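You operate a simulated robot arm through the tools that you are given. There is no shell and no other tool.

You are at the controls of a simulated two-armed robot. One attempt, no reset.

TASK
Stand both red pods, the green and the blue pod in the pod rack.
Fine: each upright in the lane of its own colour.

The check looks at the end state, three seconds after you hand in, the way a careful person would. Anything else that was tipped, shoved, dropped, spilled or broken makes it a failure.

THE ROBOT
Two 7-joint arms with fingered hands on one trunk that stands fixed in place. Base frame: the origin is at the foot of the trunk, x ahead of it, y to its left, z up; the work surface is at about z = 90.6. Readings come in cm, rad, newtons and seconds.
The left shoulder is at [2.8, 17, 127.2], the right one opposite. With the tool pointing down near the work surface each hand reaches from about 26 to 74 cm from the base axis, measured 20 degrees to its own side. Payload 4 kg a hand.
The TCP of each hand is the grasp point between the finger pads, 2.6 cm short of the fingertips. In the tool frame z runs along the fingers and y along their closing line. Largest opening 13.2 cm; the body of the gripper starts 7.3 cm behind the TCP. The gripper is a hand of 4 fingers: y runs from the thumb to the fingers, the wrist lies at [0, 0, -22.4] in the tool frame, and closing takes about 1.5 s.
Orientation is told as [roll, pitch, yaw] about the base's x, y, z axes, in that order, counted from this pose: with the fingers straight down and closing along the base's y, the tool's x points along the base's -x, its y along +y and its z along -z.

THE INTERFACE
- The arms move only by the tool step_arm. It takes "left_plan", "right_plan" or both (then of equal length, played together; a hand with none holds still); each is a list of rows, each a list of 6 numbers: the turn, a rotation vector about the tool's x, y, z in units of 90 degrees (1.0 is 90 degrees), then the shift along the tool's x, y, z in units of 100 mm (1.0 is 100 mm). In form: [[rx, ry, rz, dx, dy, dz], ...]. A call has 1 to 20 rows; each row is the pose to reach, as a shift and turn from the pose commanded when the call began, along the tool's axes at that moment. "left_fingers" and "right_fingers" are, for a hand that has rows, the gripper command, from -1 (fully open) to 1 (shut), values between in proportion, set as the call begins (left out, the last holds). A call with a number of a shift or a turn outside -1 to 1 is refused whole. A row lasts 0.2 s, in which the tool goes at most 5 cm and 0.15 rad; a call with a longer step from one row to the next is refused whole, and so is a gripper value outside its range. A pose out of reach is approached as far as the arm can. The call stops where the force on the tool passes 80 N (or 10 N more than at its start, if that is more) or the arm is blocked; 0.2 s more then pass. The fingers move at their own pace (about 4.5 cm/s each) and stop on an object; they squeeze with about 21 N. The grip force told is the motor's: it shows also when the fingers shut on nothing. Time passes only in rows, and 0.2 s behind the last, so rows that repeat a pose let the fingers close. It gives the time, the measured TCP pose, the force on the tool (base axes), the opening and the grip force at its end, in the units of the frame above (readings bear some noise), with the torque about the TCP (base axes, N m) and any sound that the robot's microphone picked up.
- Cameras (640 x 400 px; columns grow to the right, rows downward): "scene" is now at [11.06, 2.25, 145.19]; the picture's right is [0.23, -0.97, -0.00], its down [-0.47, -0.11, -0.88] and it looks along [0.85, 0.20, -0.48] (base axes); focal length 326 px, centre (320, 200). "left" rides on the left gripper at [-6.8, 0.2, -9.7] in its tool frame; the picture's right is [-0.03, -1.00, 0.00], its down [0.82, -0.02, -0.58] and it looks along [0.58, -0.01, 0.82] (tool axes); focal length 270 px, centre (320, 200). "right" rides on the right gripper at [6.8, 0.2, -9.7] in its tool frame; the picture's right is [-0.03, 1.00, 0.00], its down [-0.82, -0.02, -0.58] and it looks along [-0.58, -0.01, 0.82] (tool axes); focal length 270 px, centre (320, 200). There is no depth. A picture from a camera that has moved, and an enlarged one, comes with that camera's place and axes in the base frame and with its lens.
- snapshot(camera): a new picture of that camera. No time passes.
- slide_trunk(by): slides the trunk up (or, below 0, down) by that many cm; the arms and the scene camera ride with it, the base frame stays. It gives what a move gives, with no picture.
- move_fingers(finger1, finger2, finger3, thumb_bend, hand): sets how far each is bent, from 0 (flat) to 1 (curled in); at 0.3 the hand is open as for a grip, at 0.7 the pads meet at the TCP. One left out holds its place. A second passes; each finger stops where it meets its share of the squeeze, and holds until it gets a number again. A gripper value or a shape takes the hand back. It gives what a move gives, with no picture; readings hold the bend of each and the force on the fingers (four entries, about 0 where the hand has none), thumb and palm.
- hand_shape(shape, hand): the hand has 4 fingers and takes this shape, open, in about a second: jaw (thumb against the fingers, like two jaws); tri (thumb and two fingers); tip (a fingertip pinch); poke (one finger out to press); point (the index stretched); flat (the hand flat); cup (the hand cupped); fist (a fist). The gripper value then closes the fingers along that shape, each until it touches; the sizes above hold for jaw. It gives what a move gives, with no picture.
- head_to(pan, tilt): turns the head with the scene camera to pan (to the left, within 1.501 rad either way) and tilt (down, from -0.506 to 1.204), counted from straight ahead of the robot. It gives what a move gives.
- close_up(camera, box): a new picture of the part [left, top, right, bottom] of that camera's present view, enlarged. No time passes.
- sign_off(): hands the job in; it is judged then, once.

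Places have to be worked out from the pictures, the camera data and where the tool is seen. Open the grippers and draw the arms clear of the work before you hand the job in, unless the task says otherwise.

The tools are called as name(argument=value, ...) on one line, values as JSON. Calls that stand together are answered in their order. step_arm: Moves the arms, as the interface text tells. Its arguments: {"type":"object","properties":{"left_plan":{"type":"array","items":{"type":"array","items":{"type":"number"}}},"left_fingers":{"type":"number"},"right_plan":{"type":"array","items":{"type":"array","items":{"type":"number"}}},"right_fingers":{"type":"number"}},"required":[]} The other tools are called the same way: slide_trunk (by) slides the trunk up or down; hand_shape (shape, hand) gives the hand a shape; move_fingers (finger1, finger2, finger3, thumb_bend, hand) moves the fingers one by one; head_to (pan, tilt) turns the head that bears the scene camera; snapshot (camera) takes a picture; close_up (camera, box) takes an enlarged picture of a part of a camera's view; sign_off () hands the job in.

At the start:

```text
clock: 0.0
left_tcp_pos: [47.99, 44.14, 122.76]
left_tcp_rot: [-0.001, 0.002, 0.0]
left_ft_force: [-0.8, -0.2, -0.2]
left_ft_torque: [-0.02, -0.01, -0.02]
left_opening: 13.17
left_gripper_force: 0.0
left_shape: jaw
left_bend: [0.3, 0.3, 0.3, 0.3]
left_finger forces: [0.0, 0.0, 0.0, 0.0, 0.0, 0.0]
right_tcp_pos: [54.31, -3.17, 122.81]
right_tcp_rot: [0.001, 0.001, -0.001]
right_ft_force: [-0.2, -0.5, -0.4]
right_ft_torque: [0.04, 0.0, -0.05]
right_opening: 13.19
right_gripper_force: 0.0
right_shape: jaw
right_bend: [0.3, 0.3, 0.3, 0.3]
right_finger forces: [0.0, 0.1, 0.0, 0.0, 0.0, 0.0]
trunk travel left (down, up): [-50.0, 25.5]
head pan, tilt: [0.23, 0.497]
```

scene: 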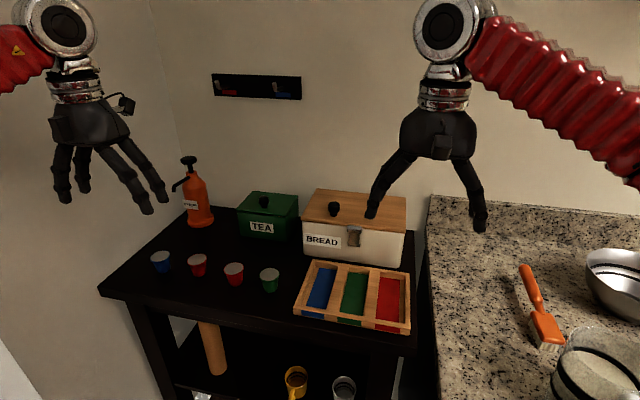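
right: 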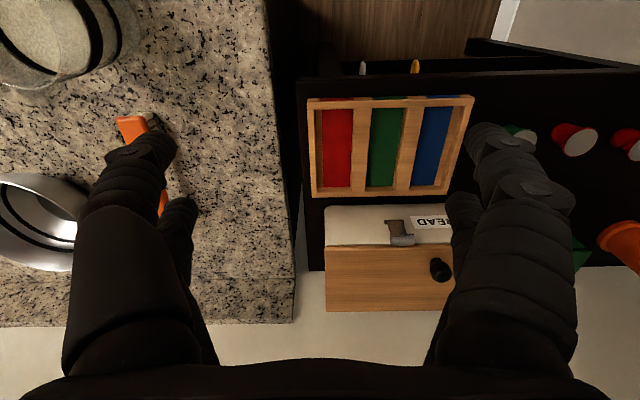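
left: 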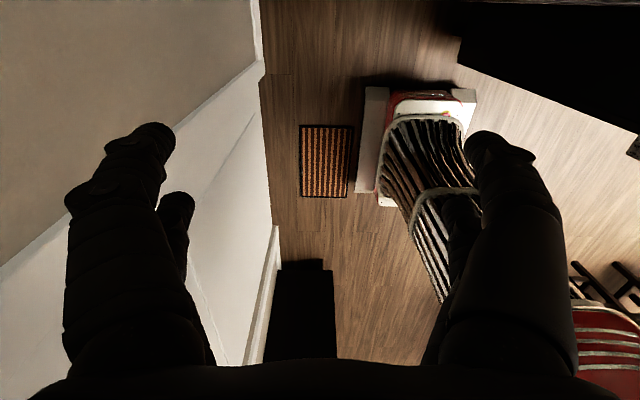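

I'll start by enlarging the scene view around the pods and the rack to measure them.

close_up(camera="scene", box=[120, 220, 300, 332])

close_up(camera="scene", box=[270, 230, 430, 330])

close_up(camera="right", box=[290, 70, 640, 290])

```text
3.56 times, centred on (210, 276) of scene
camera zoom: at [11.06, 2.25, 145.19], right [0.23, -0.97, 0.0], down [-0.47, -0.11, -0.88], along [0.85, 0.2, -0.48], focal length 1160 px, centre (711, -70)
```

zoom: 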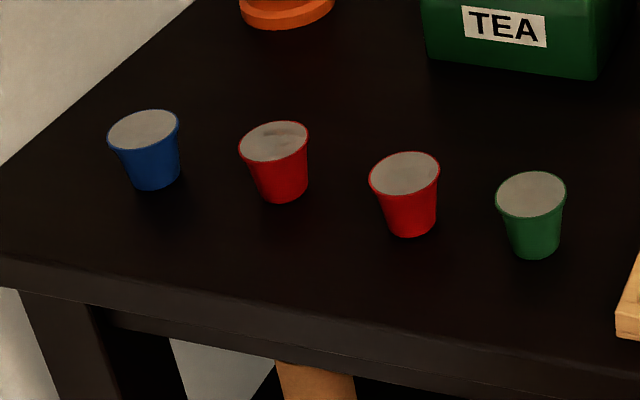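

```text
4.00 times, centred on (350, 280) of scene
camera zoom: at [11.06, 2.25, 145.19], right [0.23, -0.97, 0.0], down [-0.47, -0.11, -0.88], along [0.85, 0.2, -0.48], focal length 1305 px, centre (200, -120)
```

zoom: 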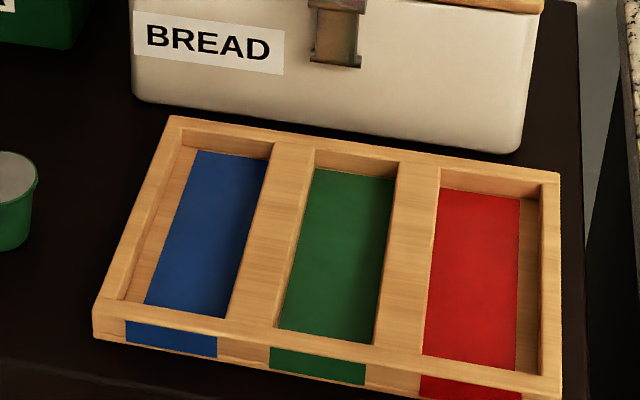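

```text
1.82 times, centred on (465, 180) of right
camera zoom: at [47.55, -3.06, 132.39], right [0.03, 1.0, 0.0], down [0.82, -0.02, 0.58], along [0.58, -0.01, -0.82], focal length 491 px, centre (56, 236)
```

zoom: 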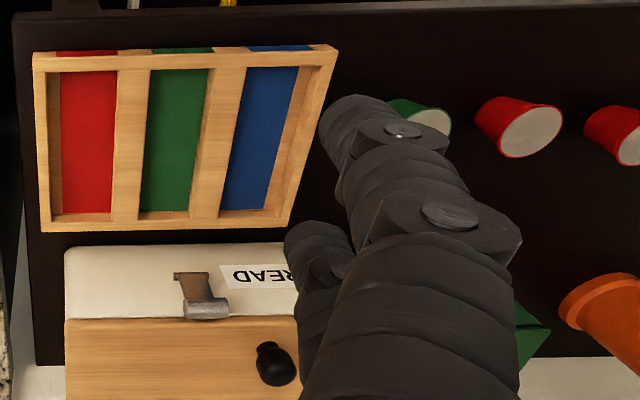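

Triangulating between the two cameras puts the cart top at about z=90.6. The pods are about 4.4 cm tall, near x≈64 and y≈26.5, 35.3, 45.5 and 55, and the rack spans about x 58–74.5, y −5–19. Next I'll look at the hand's finger layout and take closer views of the lanes.

close_up(camera="scene", box=[30, 60, 190, 220])

close_up(camera="right", box=[290, 80, 490, 205])

close_up(camera="left", box=[40, 100, 600, 400])

close_up(camera="scene", box=[170, 150, 430, 312])

```text
2.50 times, centred on (110, 140) of scene
camera zoom: at [11.06, 2.25, 145.19], right [0.23, -0.97, 0.0], down [-0.47, -0.11, -0.88], along [0.85, 0.2, -0.48], focal length 815 px, centre (845, 350)
```

zoom: 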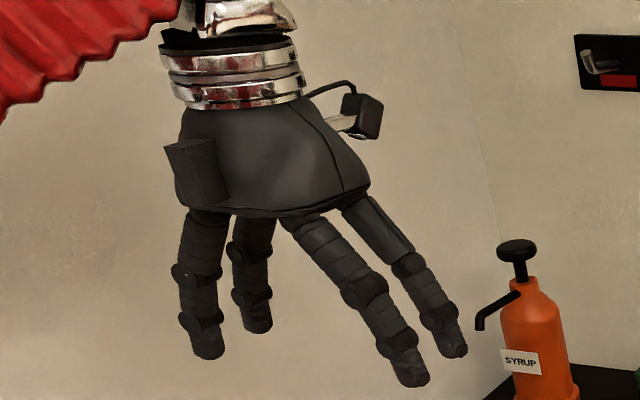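

```text
3.20 times, centred on (390, 142) of right
camera zoom: at [47.55, -3.06, 132.39], right [0.03, 1.0, 0.0], down [0.82, -0.02, 0.58], along [0.58, -0.01, -0.82], focal length 865 px, centre (96, 384)
```

zoom: 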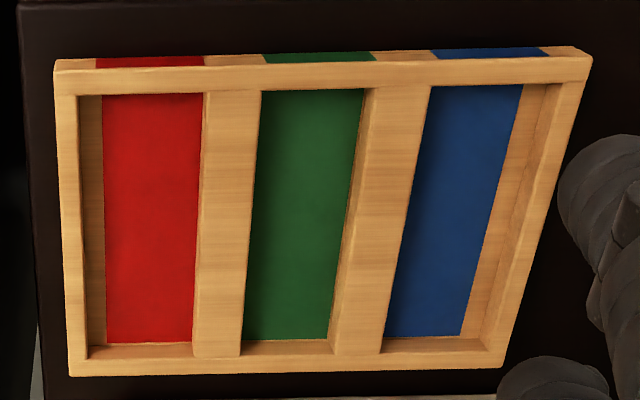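

```text
1.14 times, centred on (320, 250) of left
camera zoom: at [54.76, 44.41, 132.39], right [0.03, -1.0, 0.0], down [-0.82, -0.02, 0.58], along [-0.58, -0.01, -0.82], focal length 309 px, centre (320, 143)
```

zoom: 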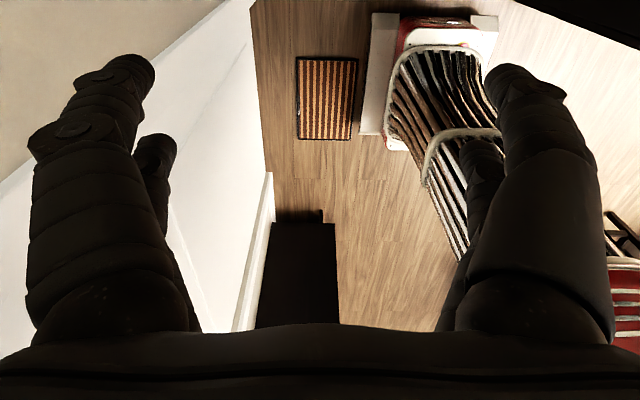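

```text
2.46 times, centred on (300, 231) of scene
camera zoom: at [11.06, 2.25, 145.19], right [0.23, -0.97, 0.0], down [-0.47, -0.11, -0.88], along [0.85, 0.2, -0.48], focal length 803 px, centre (369, 124)
```

zoom: 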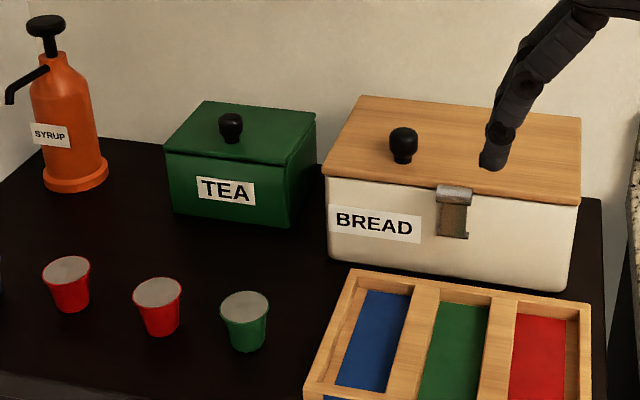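

Each hand has two pairs of opposing fingers closing along y. The rack lanes sit at roughly y≈15 (blue), 7 (green) and −1 (red), with wall tops near z≈92.7 and a floor near 91.3. I'll clear the right hand away to the right and bring the left hand toward the green pod with a partial opening.

step_arm(right_plan=[[0, 0, 0, 0, -0.25, 0], [0, 0, 0, 0, -0.5, 0], [0, 0, 0, 0, -0.75, 0], [0, 0, 0, 0, -1.0, 0]], left_plan=[[0, 0, 0, -0.2, -0.22, 0], [0, 0, 0, -0.4, -0.44, 0], [0, 0, 0, -0.6, -0.66, 0], [0, 0, 0, -0.8, -0.88, 0]], left_fingers=-0.2)

```text
clock: 1.0
left_tcp_pos: [55.9, 35.26, 122.73]
left_tcp_rot: [0.002, 0.002, -0.001]
left_ft_force: [-0.3, -0.1, -0.1]
left_ft_torque: [0.01, 0.01, 0.02]
left_opening: 7.97
left_gripper_force: 0.1
left_shape: jaw
left_bend: [0.71, 0.71, 0.71, 0.7]
left_finger forces: [0.0, 0.1, 0.1, 0.1, 0.1, 0.0]
right_tcp_pos: [54.08, -13.29, 123.02]
right_tcp_rot: [0.0, 0.003, 0.0]
right_ft_force: [0.0, -0.1, -1.0]
right_ft_torque: [-0.01, -0.01, 0.0]
right_opening: 13.19
right_gripper_force: 0.0
right_shape: jaw
right_bend: [0.3, 0.3, 0.3, 0.3]
right_finger forces: [0.1, 0.0, 0.0, 0.1, 0.0, 0.1]
trunk travel left (down, up): [-50.0, 25.5]
head pan, tilt: [0.23, 0.497]
```

The left hand tracks well and its opening is 8 cm. I'll move the right arm further away and bring the left hand over the green pod.

step_arm(right_plan=[[0, 0, 0, 0.1, -0.25, 0], [0, 0, 0, 0.2, -0.5, 0], [0, 0, 0, 0.3, -0.75, 0], [0, 0, 0, 0.4, -1.0, 0]], left_plan=[[0, 0, 0, -0.2, -0.22, 0.25], [0, 0, 0, -0.4, -0.44, 0.5], [0, 0, 0, -0.6, -0.66, 0.75], [0, 0, 0, -0.8, -0.86, 1.0]])

snapshot(camera="scene")

snapshot(camera="left")

```text
clock: 2.0
left_tcp_pos: [63.95, 26.85, 112.72]
left_tcp_rot: [-0.001, 0.001, 0.0]
left_ft_force: [0.6, -0.6, 0.6]
left_ft_torque: [-0.02, 0.01, 0.01]
left_opening: 7.98
left_gripper_force: 0.1
left_shape: jaw
left_bend: [0.71, 0.71, 0.71, 0.7]
left_finger forces: [0.0, 0.0, 0.0, 0.0, 0.0, 0.0]
right_tcp_pos: [50.48, -23.54, 122.99]
right_tcp_rot: [0.0, 0.002, 0.0]
right_ft_force: [-0.1, 0.2, -0.6]
right_ft_torque: [0.01, 0.0, -0.01]
right_opening: 13.2
right_gripper_force: 0.1
right_shape: jaw
right_bend: [0.3, 0.3, 0.3, 0.3]
right_finger forces: [0.0, 0.0, 0.0, 0.0, 0.0, 0.1]
trunk travel left (down, up): [-50.0, 25.5]
head pan, tilt: [0.23, 0.497]
```

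```text
taken
camera scene: at [11.12, 2.18, 145.19], right [0.23, -0.97, 0.0], down [-0.47, -0.11, -0.88], along [0.85, 0.2, -0.48], focal length 326 px, centre (320, 200)
```

scene: 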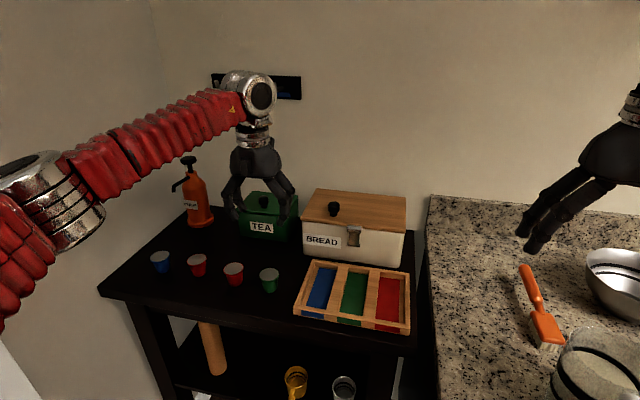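

```text
taken
camera left: at [70.79, 27.01, 122.24], right [0.03, -1.0, 0.0], down [-0.82, -0.02, 0.58], along [-0.58, -0.01, -0.82], focal length 270 px, centre (320, 200)
```

left: 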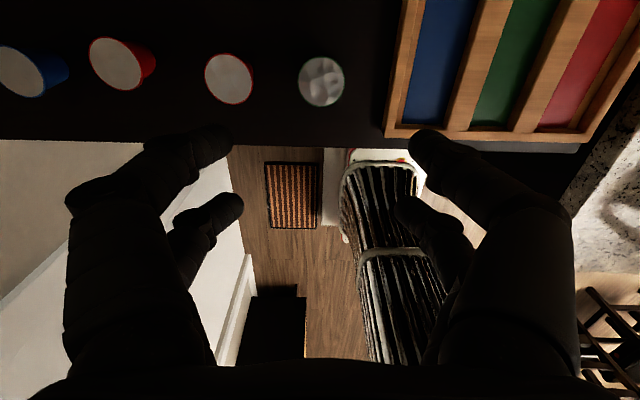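

The left camera now sees the pods and the rack from above. I'll enlarge it for a second, more precise position fix.

close_up(camera="left", box=[0, 20, 360, 145])

close_up(camera="left", box=[280, 30, 400, 130])

close_up(camera="left", box=[380, 0, 640, 160])

close_up(camera="scene", box=[220, 230, 310, 310])

```text
1.78 times, centred on (180, 82) of left
camera zoom: at [70.79, 27.01, 122.24], right [0.03, -1.0, 0.0], down [-0.82, -0.02, 0.58], along [-0.58, -0.01, -0.82], focal length 480 px, centre (569, 409)
```

zoom: 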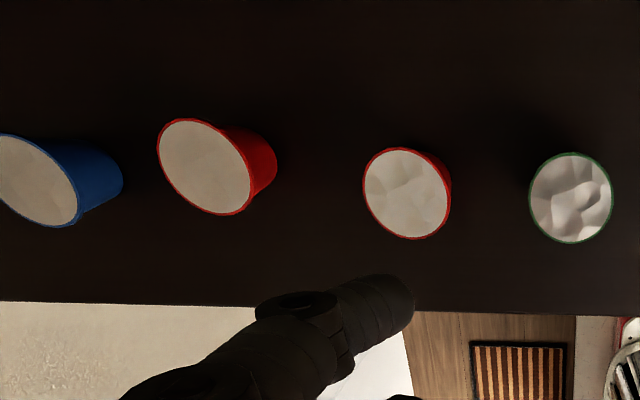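

```text
4.00 times, centred on (340, 80) of left
camera zoom: at [70.79, 27.01, 122.24], right [0.03, -1.0, 0.0], down [-0.82, -0.02, 0.58], along [-0.58, -0.01, -0.82], focal length 1081 px, centre (240, 680)
```

zoom: 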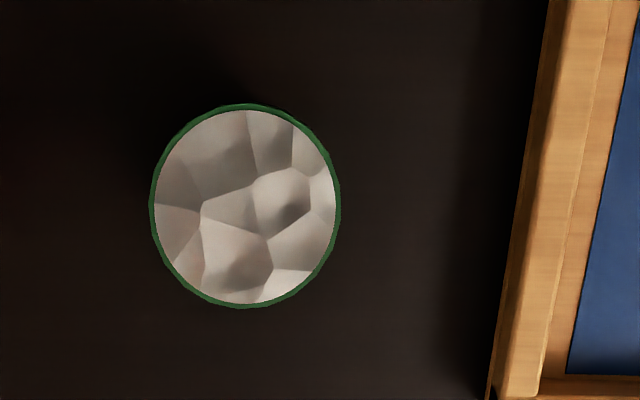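

```text
2.46 times, centred on (510, 80) of left
camera zoom: at [70.79, 27.01, 122.24], right [0.03, -1.0, 0.0], down [-0.82, -0.02, 0.58], along [-0.58, -0.01, -0.82], focal length 665 px, centre (-148, 495)
```

zoom: 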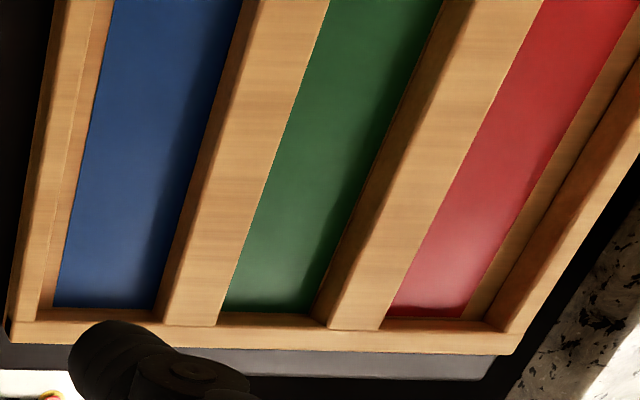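

```text
5.00 times, centred on (265, 270) of scene
camera zoom: at [11.12, 2.18, 145.19], right [0.23, -0.97, 0.0], down [-0.47, -0.11, -0.88], along [0.85, 0.2, -0.48], focal length 1631 px, centre (595, -150)
```

zoom: 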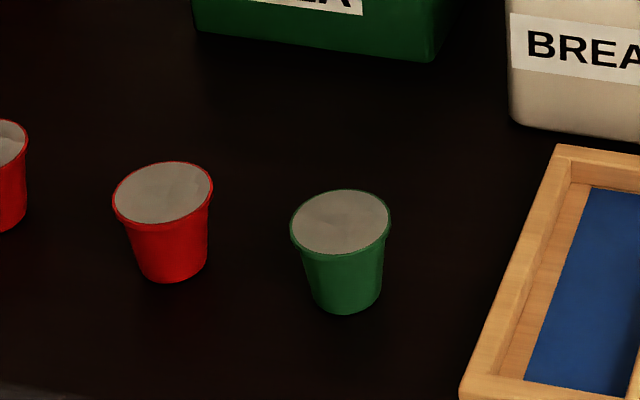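

Stereo from the two cameras gives green ≈(65.0, 26.9), red A ≈(65.0, 35.8), red B ≈(66.1, 46.3) and blue ≈(65.2, 55.7), with lid tops at z≈94. I'll lower the left hand partway over green, correcting x, and check again.

step_arm(left_plan=[[0, 0, 0, -0.05, 0, 0.3], [0, 0, 0, -0.1, 0, 0.6], [0, 0, 0, -0.105, 0, 0.85], [0, 0, 0, -0.105, 0, 1.0]], right_plan=[[0, 0, 0, 0, -0.2, 0], [0, 0, 0, 0, -0.4, 0], [0, 0, 0, 0, -0.6, 0], [0, 0, 0, 0, -0.7, 0]])

snapshot(camera="left")

close_up(camera="scene", box=[190, 170, 350, 310])

```text
clock: 3.0
left_tcp_pos: [65.11, 27.05, 102.77]
left_tcp_rot: [0.001, 0.001, 0.0]
left_ft_force: [-0.3, -1.0, 0.0]
left_ft_torque: [-0.03, 0.0, 0.0]
left_opening: 7.96
left_gripper_force: 0.0
left_shape: jaw
left_bend: [0.71, 0.71, 0.71, 0.7]
left_finger forces: [0.0, 0.1, 0.1, 0.0, 0.0, 0.1]
right_tcp_pos: [50.32, -30.22, 122.92]
right_tcp_rot: [0.001, 0.001, 0.001]
right_ft_force: [0.3, 0.6, 0.2]
right_ft_torque: [-0.01, -0.05, 0.0]
right_opening: 13.23
right_gripper_force: 0.2
right_shape: jaw
right_bend: [0.3, 0.3, 0.3, 0.3]
right_finger forces: [0.1, 0.0, 0.1, 0.0, 0.0, 0.1]
trunk travel left (down, up): [-50.0, 25.5]
head pan, tilt: [0.23, 0.497]
```

```text
taken
camera left: at [71.92, 27.1, 112.25], right [0.03, -1.0, 0.0], down [-0.82, -0.02, 0.58], along [-0.58, -0.02, -0.82], focal length 270 px, centre (320, 200)
```

left: 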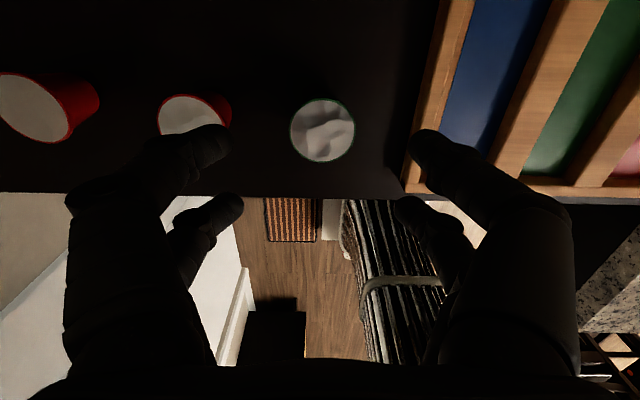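

```text
2.86 times, centred on (270, 240) of scene
camera zoom: at [11.08, 2.28, 145.19], right [0.23, -0.97, 0.0], down [-0.47, -0.11, -0.88], along [0.85, 0.2, -0.48], focal length 932 px, centre (463, 86)
```

zoom: 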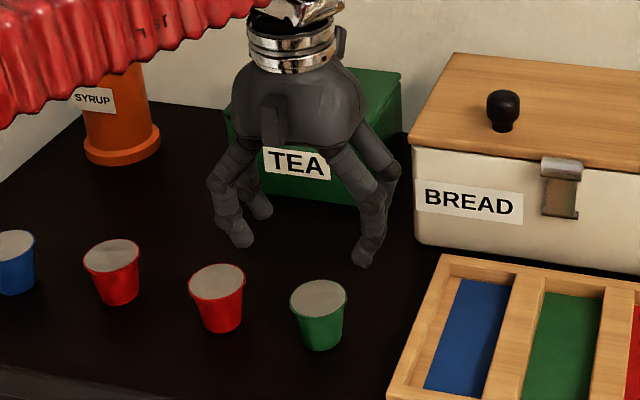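

The hand is centred over green, with the lid on column 322 and the TCP at 320. I'll descend to just above the lid, then check the tip height against the lid.

step_arm(left_plan=[[0, 0, 0, 0, -0.01, 0.2], [0, 0, 0, 0, -0.01, 0.4], [0, 0, 0, 0, -0.01, 0.55], [0, 0, 0, 0, -0.01, 0.65], [0, 0, 0, 0, -0.01, 0.65]])

snapshot(camera="left")

close_up(camera="scene", box=[210, 210, 330, 310])

```text
clock: 4.2
left_tcp_pos: [65.05, 26.79, 96.37]
left_tcp_rot: [0.0, 0.002, -0.001]
left_ft_force: [0.6, -0.6, -0.5]
left_ft_torque: [-0.03, -0.02, 0.0]
left_opening: 8.02
left_gripper_force: 0.1
left_shape: jaw
left_bend: [0.71, 0.71, 0.71, 0.7]
left_finger forces: [0.0, 0.1, 0.1, 0.1, 0.0, 0.0]
right_tcp_pos: [50.3, -30.25, 122.95]
right_tcp_rot: [0.0, 0.001, 0.001]
right_ft_force: [-0.2, 0.0, -0.4]
right_ft_torque: [-0.05, 0.01, -0.02]
right_opening: 13.21
right_gripper_force: 0.0
right_shape: jaw
right_bend: [0.3, 0.3, 0.3, 0.3]
right_finger forces: [0.1, 0.0, 0.1, 0.0, 0.0, 0.0]
trunk travel left (down, up): [-50.0, 25.5]
head pan, tilt: [0.23, 0.497]
```

```text
taken
camera left: at [71.89, 26.9, 105.91], right [0.03, -1.0, 0.0], down [-0.82, -0.02, 0.58], along [-0.58, -0.01, -0.82], focal length 270 px, centre (320, 200)
```

left: 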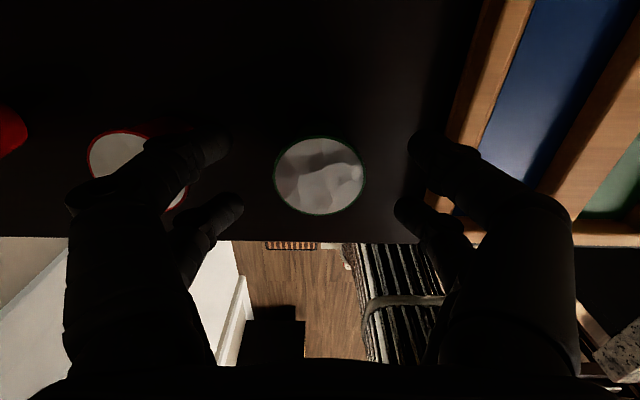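

```text
4.00 times, centred on (270, 260) of scene
camera zoom: at [11.06, 2.25, 145.19], right [0.23, -0.97, 0.0], down [-0.47, -0.11, -0.88], along [0.85, 0.2, -0.48], focal length 1305 px, centre (520, -40)
```

zoom: 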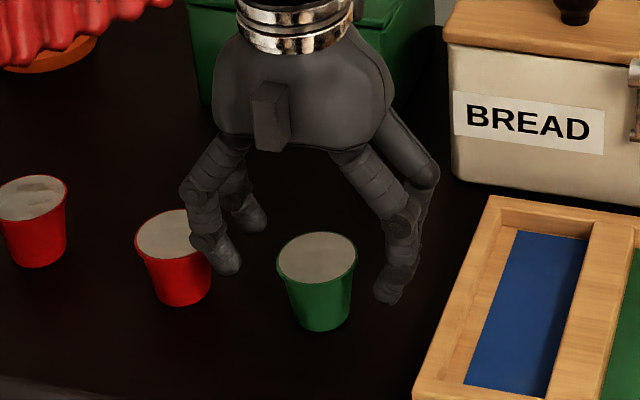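

All views agree: the lid is 4.6 cm wide, its top is at z≈94.15, and it is centred under the hand. I'll lower the TCP to the lid rim (about z 94.4), which leaves the fingertips above the rack walls when I place it later.

step_arm(left_plan=[[0, 0, 0, 0, 0.005, 0.07], [0, 0, 0, 0, 0.005, 0.14], [0, 0, 0, 0, 0.005, 0.2], [0, 0, 0, 0, 0.005, 0.2]])

close_up(camera="scene", box=[210, 210, 330, 310])

snapshot(camera="left")

```text
clock: 5.2
left_tcp_pos: [64.99, 26.73, 94.43]
left_tcp_rot: [0.0, -0.001, 0.001]
left_ft_force: [0.0, -1.1, 0.7]
left_ft_torque: [-0.04, 0.0, -0.01]
left_opening: 7.95
left_gripper_force: 0.0
left_shape: jaw
left_bend: [0.71, 0.71, 0.71, 0.7]
left_finger forces: [0.1, 0.1, 0.1, 0.1, 0.0, 0.0]
right_tcp_pos: [50.26, -30.25, 122.93]
right_tcp_rot: [0.0, 0.001, 0.0]
right_ft_force: [-0.7, -0.1, 0.9]
right_ft_torque: [0.0, 0.02, -0.01]
right_opening: 13.19
right_gripper_force: 0.0
right_shape: jaw
right_bend: [0.3, 0.3, 0.3, 0.3]
right_finger forces: [0.0, 0.0, 0.1, 0.0, 0.1, 0.0]
trunk travel left (down, up): [-50.0, 25.5]
head pan, tilt: [0.23, 0.497]
```

```text
4.00 times, centred on (270, 260) of scene
camera zoom: at [11.07, 2.23, 145.19], right [0.23, -0.97, 0.0], down [-0.47, -0.11, -0.88], along [0.85, 0.2, -0.48], focal length 1305 px, centre (520, -40)
```

zoom: 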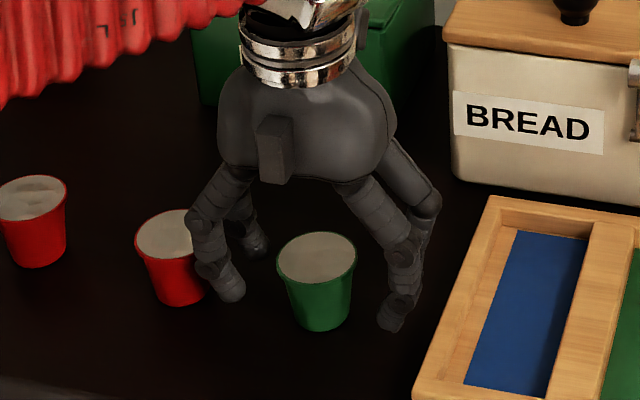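

```text
taken
camera left: at [71.86, 26.82, 103.89], right [0.03, -1.0, 0.0], down [-0.82, -0.02, 0.58], along [-0.58, -0.01, -0.82], focal length 270 px, centre (320, 200)
```

left: 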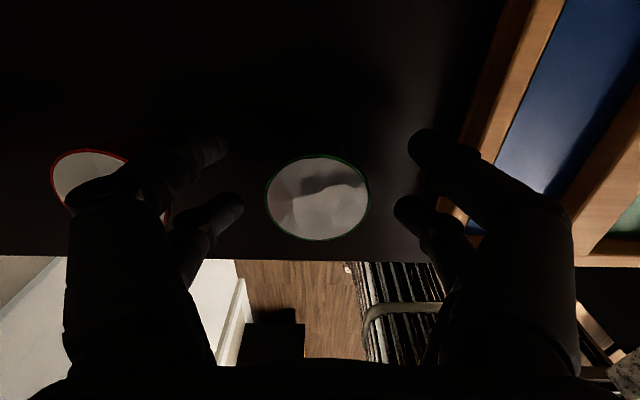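

The hand straddles green without touching anything. I'll close gently toward about 4.3 cm and check the grip force.

step_arm(left_plan=[[0, 0, 0, 0, 0, 0], [0, 0, 0, 0, 0, 0], [0, 0, 0, 0, 0, 0], [0, 0, 0, 0, 0, 0], [0, 0, 0, 0, 0, 0]], left_fingers=0.36)

snapshot(camera="left")

close_up(camera="scene", box=[210, 210, 330, 310])

```text
clock: 6.4
left_tcp_pos: [64.97, 26.76, 94.33]
left_tcp_rot: [0.0, 0.002, -0.001]
left_ft_force: [0.5, -0.5, -0.7]
left_ft_torque: [-0.03, 0.02, 0.03]
left_opening: 4.27
left_gripper_force: 0.1
left_shape: jaw
left_bend: [0.73, 0.73, 0.73, 0.7]
left_finger forces: [0.0, 0.1, 0.0, 0.1, 0.0, 0.0]
right_tcp_pos: [50.33, -30.23, 122.88]
right_tcp_rot: [0.0, 0.002, 0.0]
right_ft_force: [-0.5, -0.1, 0.4]
right_ft_torque: [-0.02, 0.01, 0.0]
right_opening: 13.15
right_gripper_force: 0.1
right_shape: jaw
right_bend: [0.3, 0.3, 0.3, 0.3]
right_finger forces: [0.1, 0.1, 0.0, 0.0, 0.0, 0.0]
trunk travel left (down, up): [-50.0, 25.5]
head pan, tilt: [0.23, 0.497]
```

```text
taken
camera left: at [71.85, 26.84, 103.89], right [0.03, -1.0, 0.0], down [-0.82, -0.02, 0.58], along [-0.58, -0.01, -0.82], focal length 270 px, centre (320, 200)
```

left: 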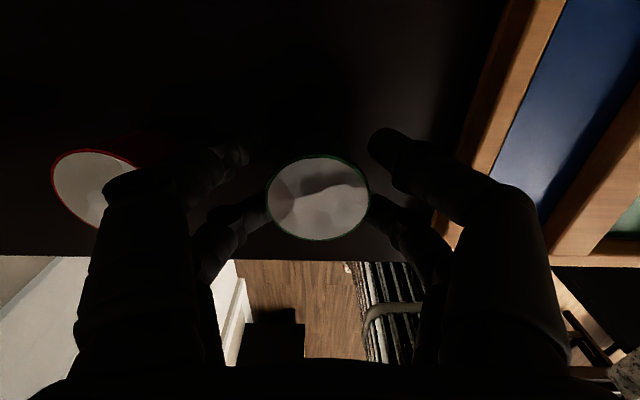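

```text
4.00 times, centred on (270, 260) of scene
camera zoom: at [11.07, 2.24, 145.19], right [0.23, -0.97, 0.0], down [-0.47, -0.11, -0.88], along [0.85, 0.2, -0.48], focal length 1305 px, centre (520, -40)
```

zoom: 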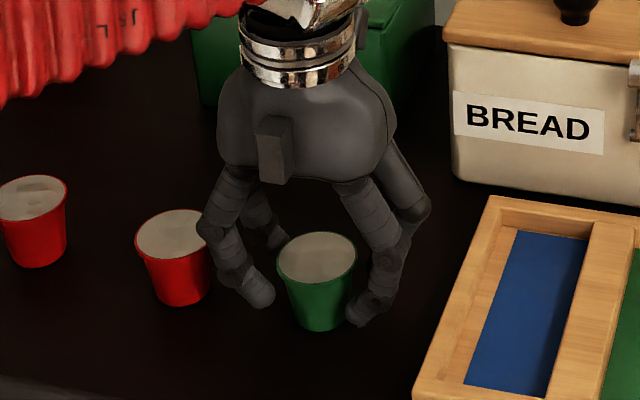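

The opening is 4.27 cm with no contact yet, because the finger pairs grip the round rim off-centre. I'll close further.

step_arm(left_plan=[[0, 0, 0, 0, 0, 0], [0, 0, 0, 0, 0, 0], [0, 0, 0, 0, 0, 0], [0, 0, 0, 0, 0, 0]], left_fingers=0.6)

close_up(camera="left", box=[180, 110, 460, 290])

close_up(camera="scene", box=[230, 220, 320, 295])

```text
clock: 7.4
left_tcp_pos: [65.05, 26.7, 94.38]
left_tcp_rot: [0.0, 0.002, 0.001]
left_ft_force: [0.0, 0.3, 0.1]
left_ft_torque: [0.01, -0.02, 0.01]
left_opening: 2.7
left_gripper_force: 0.0
left_shape: jaw
left_bend: [0.73, 0.73, 0.73, 0.7]
left_finger forces: [0.1, 0.1, 0.0, 0.1, 0.1, 0.1]
right_tcp_pos: [50.23, -30.19, 122.87]
right_tcp_rot: [-0.002, 0.001, 0.001]
right_ft_force: [0.1, 0.1, -0.1]
right_ft_torque: [0.0, 0.01, -0.03]
right_opening: 13.21
right_gripper_force: 0.1
right_shape: jaw
right_bend: [0.3, 0.3, 0.3, 0.3]
right_finger forces: [0.1, 0.1, 0.1, 0.1, 0.0, 0.0]
trunk travel left (down, up): [-50.0, 25.5]
head pan, tilt: [0.23, 0.497]
```

```text
2.22 times, centred on (320, 200) of left
camera zoom: at [71.85, 26.84, 103.89], right [0.03, -1.0, 0.0], down [-0.82, -0.02, 0.58], along [-0.58, -0.01, -0.82], focal length 601 px, centre (320, 200)
```

zoom: 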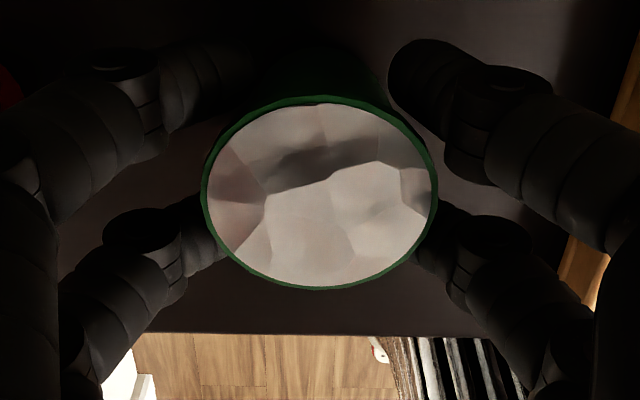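

```text
5.33 times, centred on (275, 258) of scene
camera zoom: at [11.07, 2.24, 145.19], right [0.23, -0.97, 0.0], down [-0.47, -0.11, -0.88], along [0.85, 0.2, -0.48], focal length 1740 px, centre (560, -107)
```

zoom: 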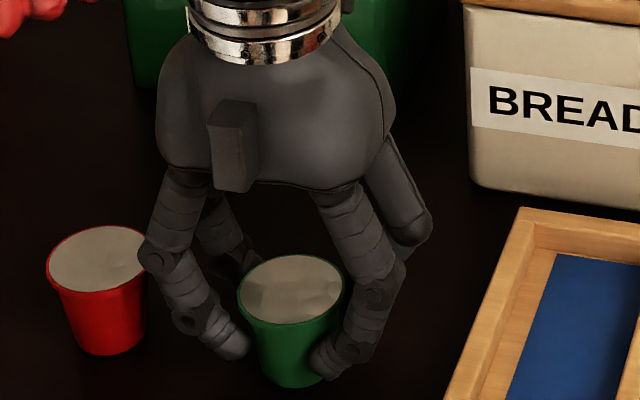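

Still no contact at 2.7 cm; the fingertips are curling in under the lid on both sides. I'll keep closing in a smaller increment.

step_arm(left_plan=[[0, 0, 0, 0, 0, 0], [0, 0, 0, 0, 0, 0], [0, 0, 0, 0, 0, 0], [0, 0, 0, 0, 0, 0]], left_fingers=0.8)

close_up(camera="left", box=[180, 110, 460, 290])

close_up(camera="scene", box=[230, 220, 320, 295])

```text
clock: 8.4
left_tcp_pos: [65.09, 26.78, 94.37]
left_tcp_rot: [0.0, 0.002, 0.0]
left_ft_force: [0.1, -1.0, -0.3]
left_ft_torque: [0.01, 0.0, -0.01]
left_opening: 1.88
left_gripper_force: 20.6
left_shape: jaw
left_bend: [0.73, 0.73, 0.73, 0.7]
left_finger forces: [19.2, 19.1, 17.1, 0.0, 17.2, 0.1]
right_tcp_pos: [50.33, -30.29, 122.89]
right_tcp_rot: [-0.002, 0.002, 0.0]
right_ft_force: [0.1, 0.5, 0.7]
right_ft_torque: [0.0, 0.01, 0.0]
right_opening: 13.21
right_gripper_force: 0.1
right_shape: jaw
right_bend: [0.3, 0.3, 0.3, 0.3]
right_finger forces: [0.0, 0.0, 0.0, 0.0, 0.0, 0.0]
trunk travel left (down, up): [-50.0, 25.5]
head pan, tilt: [0.23, 0.497]
```

```text
2.22 times, centred on (320, 200) of left
camera zoom: at [71.85, 26.84, 103.89], right [0.03, -1.0, 0.0], down [-0.82, -0.02, 0.58], along [-0.58, -0.01, -0.82], focal length 601 px, centre (320, 200)
```

zoom: 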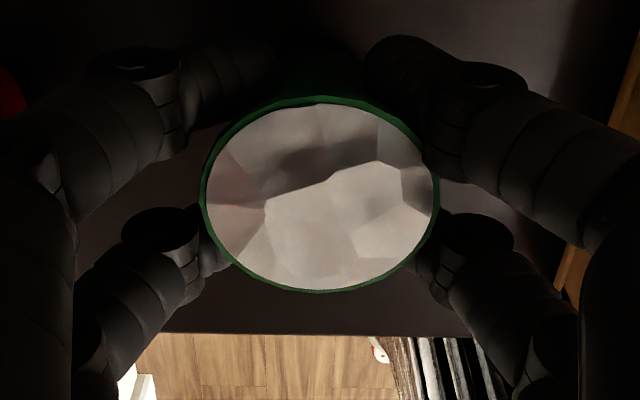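

```text
5.33 times, centred on (275, 258) of scene
camera zoom: at [11.07, 2.24, 145.19], right [0.23, -0.97, 0.0], down [-0.47, -0.11, -0.88], along [0.85, 0.2, -0.48], focal length 1740 px, centre (560, -107)
```

zoom: 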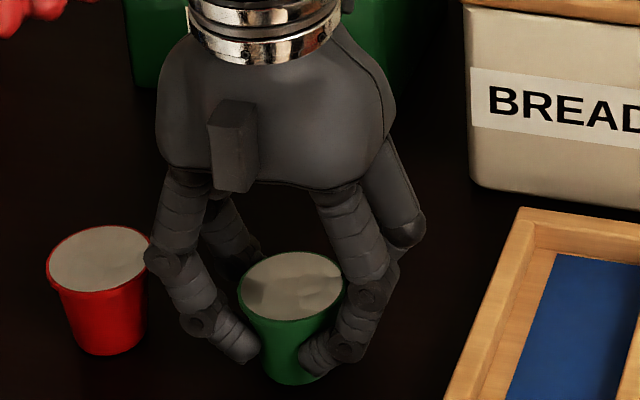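

Four-finger contact at about 20 N, and the pod has not shifted. I'll lift it slowly by 5 cm and check that it hangs upright.

step_arm(left_plan=[[0, 0, 0, 0, 0, -0.05], [0, 0, 0, 0, 0, -0.15], [0, 0, 0, 0, 0, -0.3], [0, 0, 0, 0, 0, -0.45], [0, 0, 0, 0, 0, -0.55], [0, 0, 0, 0, 0, -0.55]])

close_up(camera="scene", box=[210, 190, 330, 290])

close_up(camera="left", box=[180, 110, 460, 290])

```text
clock: 9.8
left_tcp_pos: [65.03, 26.76, 99.81]
left_tcp_rot: [0.0, 0.001, 0.001]
left_ft_force: [0.6, -0.3, -0.9]
left_ft_torque: [-0.01, 0.03, -0.03]
left_opening: 1.84
left_gripper_force: 21.3
left_shape: jaw
left_bend: [0.73, 0.73, 0.73, 0.7]
left_finger forces: [19.8, 19.5, 17.7, 0.0, 17.4, 0.0]
right_tcp_pos: [50.25, -30.21, 122.92]
right_tcp_rot: [0.0, 0.003, 0.0]
right_ft_force: [-0.2, -0.5, 0.4]
right_ft_torque: [-0.02, 0.0, 0.04]
right_opening: 13.18
right_gripper_force: 0.1
right_shape: jaw
right_bend: [0.3, 0.3, 0.3, 0.3]
right_finger forces: [0.0, 0.0, 0.1, 0.1, 0.1, 0.0]
trunk travel left (down, up): [-50.0, 25.5]
head pan, tilt: [0.23, 0.497]
```

```text
4.00 times, centred on (270, 240) of scene
camera zoom: at [11.08, 2.24, 145.19], right [0.23, -0.97, 0.0], down [-0.47, -0.11, -0.88], along [0.85, 0.2, -0.48], focal length 1305 px, centre (520, 40)
```

zoom: 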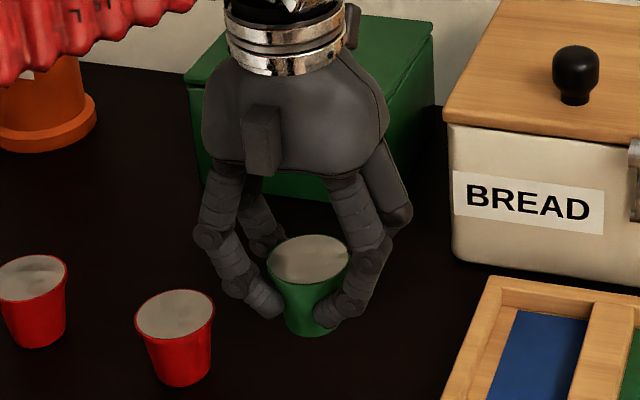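

```text
2.22 times, centred on (320, 200) of left
camera zoom: at [71.74, 26.95, 109.41], right [0.03, -1.0, 0.0], down [-0.82, -0.02, 0.58], along [-0.58, -0.01, -0.82], focal length 601 px, centre (320, 200)
```

zoom: 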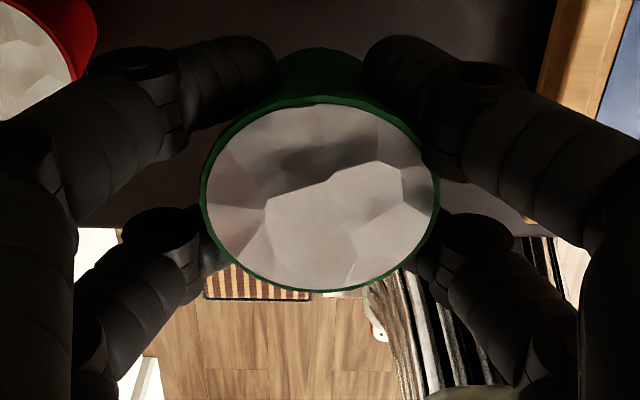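

Green is held upright with nothing else disturbed. I'll carry it in −y over the rack toward the green lane at y≈7.

step_arm(left_plan=[[0, 0, 0, -0.02, -0.15, 0], [0, 0, 0, -0.05, -0.35, 0], [0, 0, 0, -0.08, -0.57, 0], [0, 0, 0, -0.1, -0.8, 0], [0, 0, 0, -0.12, -0.95, 0], [0, 0, 0, -0.12, -0.99, 0]])

step_arm(left_plan=[[0, 0, 0, -0.02, -0.15, 0], [0, 0, 0, -0.03, -0.35, 0], [0, 0, 0, -0.05, -0.57, 0], [0, 0, 0, -0.05, -0.8, 0], [0, 0, 0, -0.05, -0.95, 0], [0, 0, 0, -0.05, -0.985, 0], [0, 0, 0, -0.05, -0.985, 0]])

snapshot(camera="scene")

snapshot(camera="left")

```text
clock: 11.2
left_tcp_pos: [66.15, 16.84, 99.86]
left_tcp_rot: [-0.001, 0.002, -0.002]
left_ft_force: [-0.2, 0.5, -0.8]
left_ft_torque: [-0.02, 0.04, 0.0]
left_opening: 1.86
left_gripper_force: 20.8
left_shape: jaw
left_bend: [0.73, 0.73, 0.73, 0.7]
left_finger forces: [19.8, 19.8, 17.8, 0.1, 17.5, 0.0]
right_tcp_pos: [50.25, -30.18, 122.96]
right_tcp_rot: [0.001, 0.0, 0.0]
right_ft_force: [1.0, 0.0, 0.1]
right_ft_torque: [-0.01, -0.01, 0.01]
right_opening: 13.18
right_gripper_force: 0.1
right_shape: jaw
right_bend: [0.3, 0.3, 0.3, 0.3]
right_finger forces: [0.0, 0.0, 0.1, 0.0, 0.0, 0.1]
trunk travel left (down, up): [-50.0, 25.5]
head pan, tilt: [0.23, 0.497]
```

```text
clock: 12.8
left_tcp_pos: [66.55, 6.92, 100.04]
left_tcp_rot: [0.001, 0.002, 0.0]
left_ft_force: [0.1, 0.7, -0.2]
left_ft_torque: [0.0, -0.01, -0.02]
left_opening: 1.85
left_gripper_force: 20.8
left_shape: jaw
left_bend: [0.73, 0.73, 0.73, 0.7]
left_finger forces: [19.8, 19.8, 17.6, 0.1, 17.5, 0.0]
right_tcp_pos: [50.16, -30.19, 123.0]
right_tcp_rot: [0.001, 0.002, 0.0]
right_ft_force: [0.7, -0.1, -0.3]
right_ft_torque: [-0.01, 0.04, 0.0]
right_opening: 13.19
right_gripper_force: 0.0
right_shape: jaw
right_bend: [0.3, 0.3, 0.3, 0.3]
right_finger forces: [0.0, 0.0, 0.1, 0.0, 0.0, 0.0]
trunk travel left (down, up): [-50.0, 25.5]
head pan, tilt: [0.23, 0.497]
```

```text
taken
camera scene: at [11.07, 2.23, 145.19], right [0.23, -0.97, 0.0], down [-0.47, -0.11, -0.88], along [0.85, 0.2, -0.48], focal length 326 px, centre (320, 200)
```

scene: 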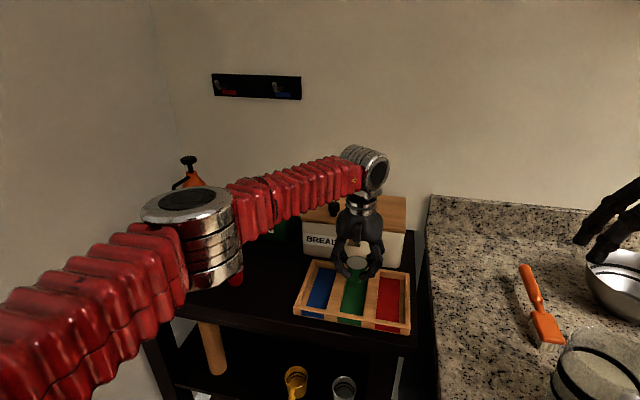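

```text
taken
camera left: at [73.42, 7.07, 109.56], right [0.03, -1.0, 0.0], down [-0.82, -0.02, 0.58], along [-0.58, -0.01, -0.82], focal length 270 px, centre (320, 200)
```

left: 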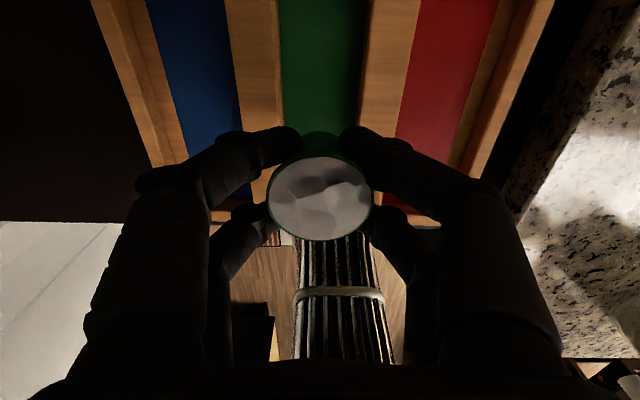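

The lane is centred under the pod in the hand camera. I'll lower to just above the rack floor, expecting contact near TCP z≈95.0.

step_arm(left_plan=[[0, 0, 0, 0, 0.005, 0.1], [0, 0, 0, 0, 0.005, 0.2], [0, 0, 0, 0, 0.005, 0.3], [0, 0, 0, 0, 0.005, 0.38], [0, 0, 0, 0, 0.005, 0.42], [0, 0, 0, 0, 0.005, 0.42]])

close_up(camera="scene", box=[290, 230, 420, 330])

snapshot(camera="left")

```text
clock: 14.2
left_tcp_pos: [66.58, 7.29, 95.73]
left_tcp_rot: [0.0, -0.001, 0.0]
left_ft_force: [-0.3, -1.1, 0.9]
left_ft_torque: [0.01, -0.01, 0.03]
left_opening: 1.85
left_gripper_force: 20.6
left_shape: jaw
left_bend: [0.73, 0.73, 0.73, 0.7]
left_finger forces: [20.2, 20.0, 18.0, 0.1, 17.6, 0.1]
right_tcp_pos: [50.25, -30.28, 122.9]
right_tcp_rot: [0.001, 0.002, 0.0]
right_ft_force: [-0.9, 1.2, 0.8]
right_ft_torque: [0.0, 0.02, 0.0]
right_opening: 13.2
right_gripper_force: 0.1
right_shape: jaw
right_bend: [0.3, 0.3, 0.3, 0.3]
right_finger forces: [0.0, 0.0, 0.0, 0.0, 0.0, 0.0]
trunk travel left (down, up): [-50.0, 25.5]
head pan, tilt: [0.23, 0.497]
```

```text
4.00 times, centred on (355, 280) of scene
camera zoom: at [11.07, 2.23, 145.19], right [0.23, -0.97, 0.0], down [-0.47, -0.11, -0.88], along [0.85, 0.2, -0.48], focal length 1305 px, centre (180, -120)
```

zoom: 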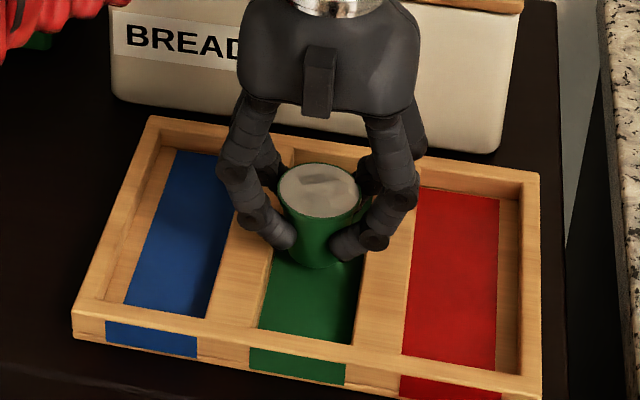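

```text
taken
camera left: at [73.43, 7.31, 105.3], right [0.03, -1.0, 0.0], down [-0.82, -0.02, 0.58], along [-0.58, -0.01, -0.82], focal length 270 px, centre (320, 200)
```

left: 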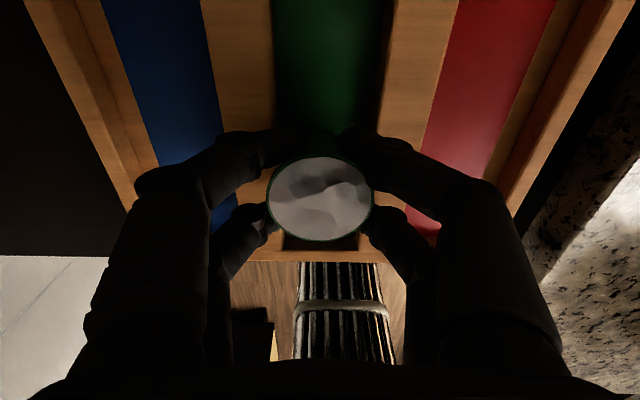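

The pod is inside the green lane and nicely centred between the walls. I'll lower in small steps, watching the vertical force for floor contact.

step_arm(left_plan=[[0, 0, 0, 0, -0.01, 0.02], [0, 0, 0, 0, -0.01, 0.04], [0, 0, 0, 0, -0.01, 0.04]])

step_arm(left_plan=[[0, 0, 0, 0, 0, 0.01], [0, 0, 0, 0, 0, 0.02], [0, 0, 0, 0, 0, 0.02]])

```text
clock: 15.0
left_tcp_pos: [66.55, 7.04, 95.21]
left_tcp_rot: [-0.001, 0.003, 0.0]
left_ft_force: [0.3, -0.2, 0.2]
left_ft_torque: [0.01, -0.03, -0.01]
left_opening: 1.84
left_gripper_force: 20.9
left_shape: jaw
left_bend: [0.73, 0.73, 0.73, 0.7]
left_finger forces: [20.2, 20.1, 17.9, 0.0, 17.6, 0.0]
right_tcp_pos: [50.31, -30.22, 123.01]
right_tcp_rot: [0.0, 0.0, 0.0]
right_ft_force: [0.3, 0.4, 0.9]
right_ft_torque: [0.0, -0.02, -0.03]
right_opening: 13.21
right_gripper_force: 0.0
right_shape: jaw
right_bend: [0.3, 0.3, 0.3, 0.3]
right_finger forces: [0.0, 0.0, 0.0, 0.0, 0.0, 0.0]
trunk travel left (down, up): [-50.0, 25.5]
head pan, tilt: [0.23, 0.497]
```

```text
clock: 15.8
left_tcp_pos: [66.46, 7.04, 95.05]
left_tcp_rot: [-0.002, 0.001, 0.001]
left_ft_force: [0.5, -0.4, 0.8]
left_ft_torque: [-0.01, 0.0, 0.01]
left_opening: 1.85
left_gripper_force: 21.4
left_shape: jaw
left_bend: [0.73, 0.73, 0.73, 0.7]
left_finger forces: [20.2, 20.1, 18.0, 0.1, 17.8, 0.0]
right_tcp_pos: [50.28, -30.23, 122.92]
right_tcp_rot: [0.0, 0.003, 0.0]
right_ft_force: [-0.6, 0.8, -0.3]
right_ft_torque: [-0.01, 0.02, 0.02]
right_opening: 13.22
right_gripper_force: 0.0
right_shape: jaw
right_bend: [0.3, 0.3, 0.3, 0.3]
right_finger forces: [0.0, 0.1, 0.0, 0.1, 0.0, 0.0]
trunk travel left (down, up): [-50.0, 25.5]
head pan, tilt: [0.23, 0.497]
```

No contact yet at z≈95.05. I'll take one more small step and check the side view.

step_arm(left_plan=[[0, 0, 0, 0, 0, 0.01], [0, 0, 0, 0, 0, 0.02], [0, 0, 0, 0, 0, 0.02]])

close_up(camera="scene", box=[330, 250, 400, 310])

```text
clock: 16.6
left_tcp_pos: [66.5, 7.05, 94.85]
left_tcp_rot: [0.0, 0.003, -0.001]
left_ft_force: [0.5, -0.3, 0.2]
left_ft_torque: [0.02, -0.02, 0.0]
left_opening: 1.82
left_gripper_force: 21.6
left_shape: jaw
left_bend: [0.73, 0.73, 0.73, 0.7]
left_finger forces: [20.1, 20.0, 18.0, 0.0, 17.8, 0.0]
right_tcp_pos: [50.24, -30.24, 122.87]
right_tcp_rot: [0.001, 0.003, 0.002]
right_ft_force: [-0.2, -0.2, 0.0]
right_ft_torque: [0.04, -0.04, -0.01]
right_opening: 13.2
right_gripper_force: 0.1
right_shape: jaw
right_bend: [0.3, 0.3, 0.3, 0.3]
right_finger forces: [0.1, 0.0, 0.0, 0.0, 0.0, 0.1]
trunk travel left (down, up): [-50.0, 25.5]
head pan, tilt: [0.23, 0.497]
```

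```text
6.67 times, centred on (365, 280) of scene
camera zoom: at [11.07, 2.23, 145.19], right [0.23, -0.97, 0.0], down [-0.47, -0.11, -0.88], along [0.85, 0.2, -0.48], focal length 2174 px, centre (20, -333)
```

zoom: 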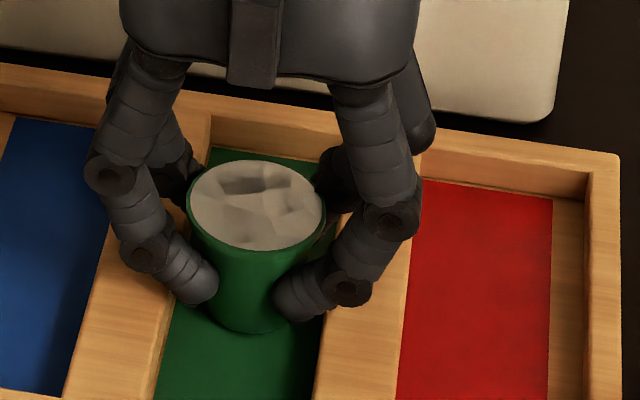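

No contact yet, and the fingertips are still clear of the dividers. I'll continue in 1.5 mm steps.

step_arm(left_plan=[[0, 0, 0, 0, 0, 0.008], [0, 0, 0, 0, 0, 0.015], [0, 0, 0, 0, 0, 0.015]])

step_arm(left_plan=[[0, 0, 0, 0, 0, 0.008], [0, 0, 0, 0, 0, 0.015], [0, 0, 0, 0, 0, 0.015]])

```text
clock: 17.4
left_tcp_pos: [66.47, 7.0, 94.68]
left_tcp_rot: [0.001, 0.0, -0.001]
left_ft_force: [0.2, 1.4, 2.9]
left_ft_torque: [-0.03, -0.03, 0.02]
left_opening: 1.82
left_gripper_force: 21.2
left_shape: jaw
left_bend: [0.73, 0.73, 0.73, 0.71]
left_finger forces: [20.4, 20.5, 18.0, 0.0, 17.7, 0.1]
right_tcp_pos: [50.32, -30.3, 122.96]
right_tcp_rot: [0.001, 0.0, 0.0]
right_ft_force: [0.7, -0.1, 0.3]
right_ft_torque: [0.01, 0.01, -0.01]
right_opening: 13.18
right_gripper_force: 0.2
right_shape: jaw
right_bend: [0.3, 0.3, 0.3, 0.3]
right_finger forces: [0.1, 0.0, 0.0, 0.1, 0.0, 0.0]
trunk travel left (down, up): [-50.0, 25.5]
head pan, tilt: [0.23, 0.497]
```

```text
clock: 18.2
left_tcp_pos: [66.66, 7.13, 94.73]
left_tcp_rot: [0.0, -0.002, 0.0]
left_ft_force: [-1.3, -1.2, 13.0]
left_ft_torque: [-0.08, -0.04, -0.01]
left_opening: 1.87
left_gripper_force: 20.8
left_shape: jaw
left_bend: [0.73, 0.73, 0.73, 0.71]
left_finger forces: [20.6, 21.0, 19.2, 0.0, 18.6, 0.1]
right_tcp_pos: [50.17, -30.3, 122.96]
right_tcp_rot: [0.0, -0.001, 0.001]
right_ft_force: [0.2, 0.6, -0.2]
right_ft_torque: [0.04, -0.02, 0.02]
right_opening: 13.17
right_gripper_force: 0.0
right_shape: jaw
right_bend: [0.3, 0.3, 0.3, 0.3]
right_finger forces: [0.0, 0.0, 0.0, 0.0, 0.0, 0.1]
trunk travel left (down, up): [-50.0, 25.5]
head pan, tilt: [0.23, 0.497]
```

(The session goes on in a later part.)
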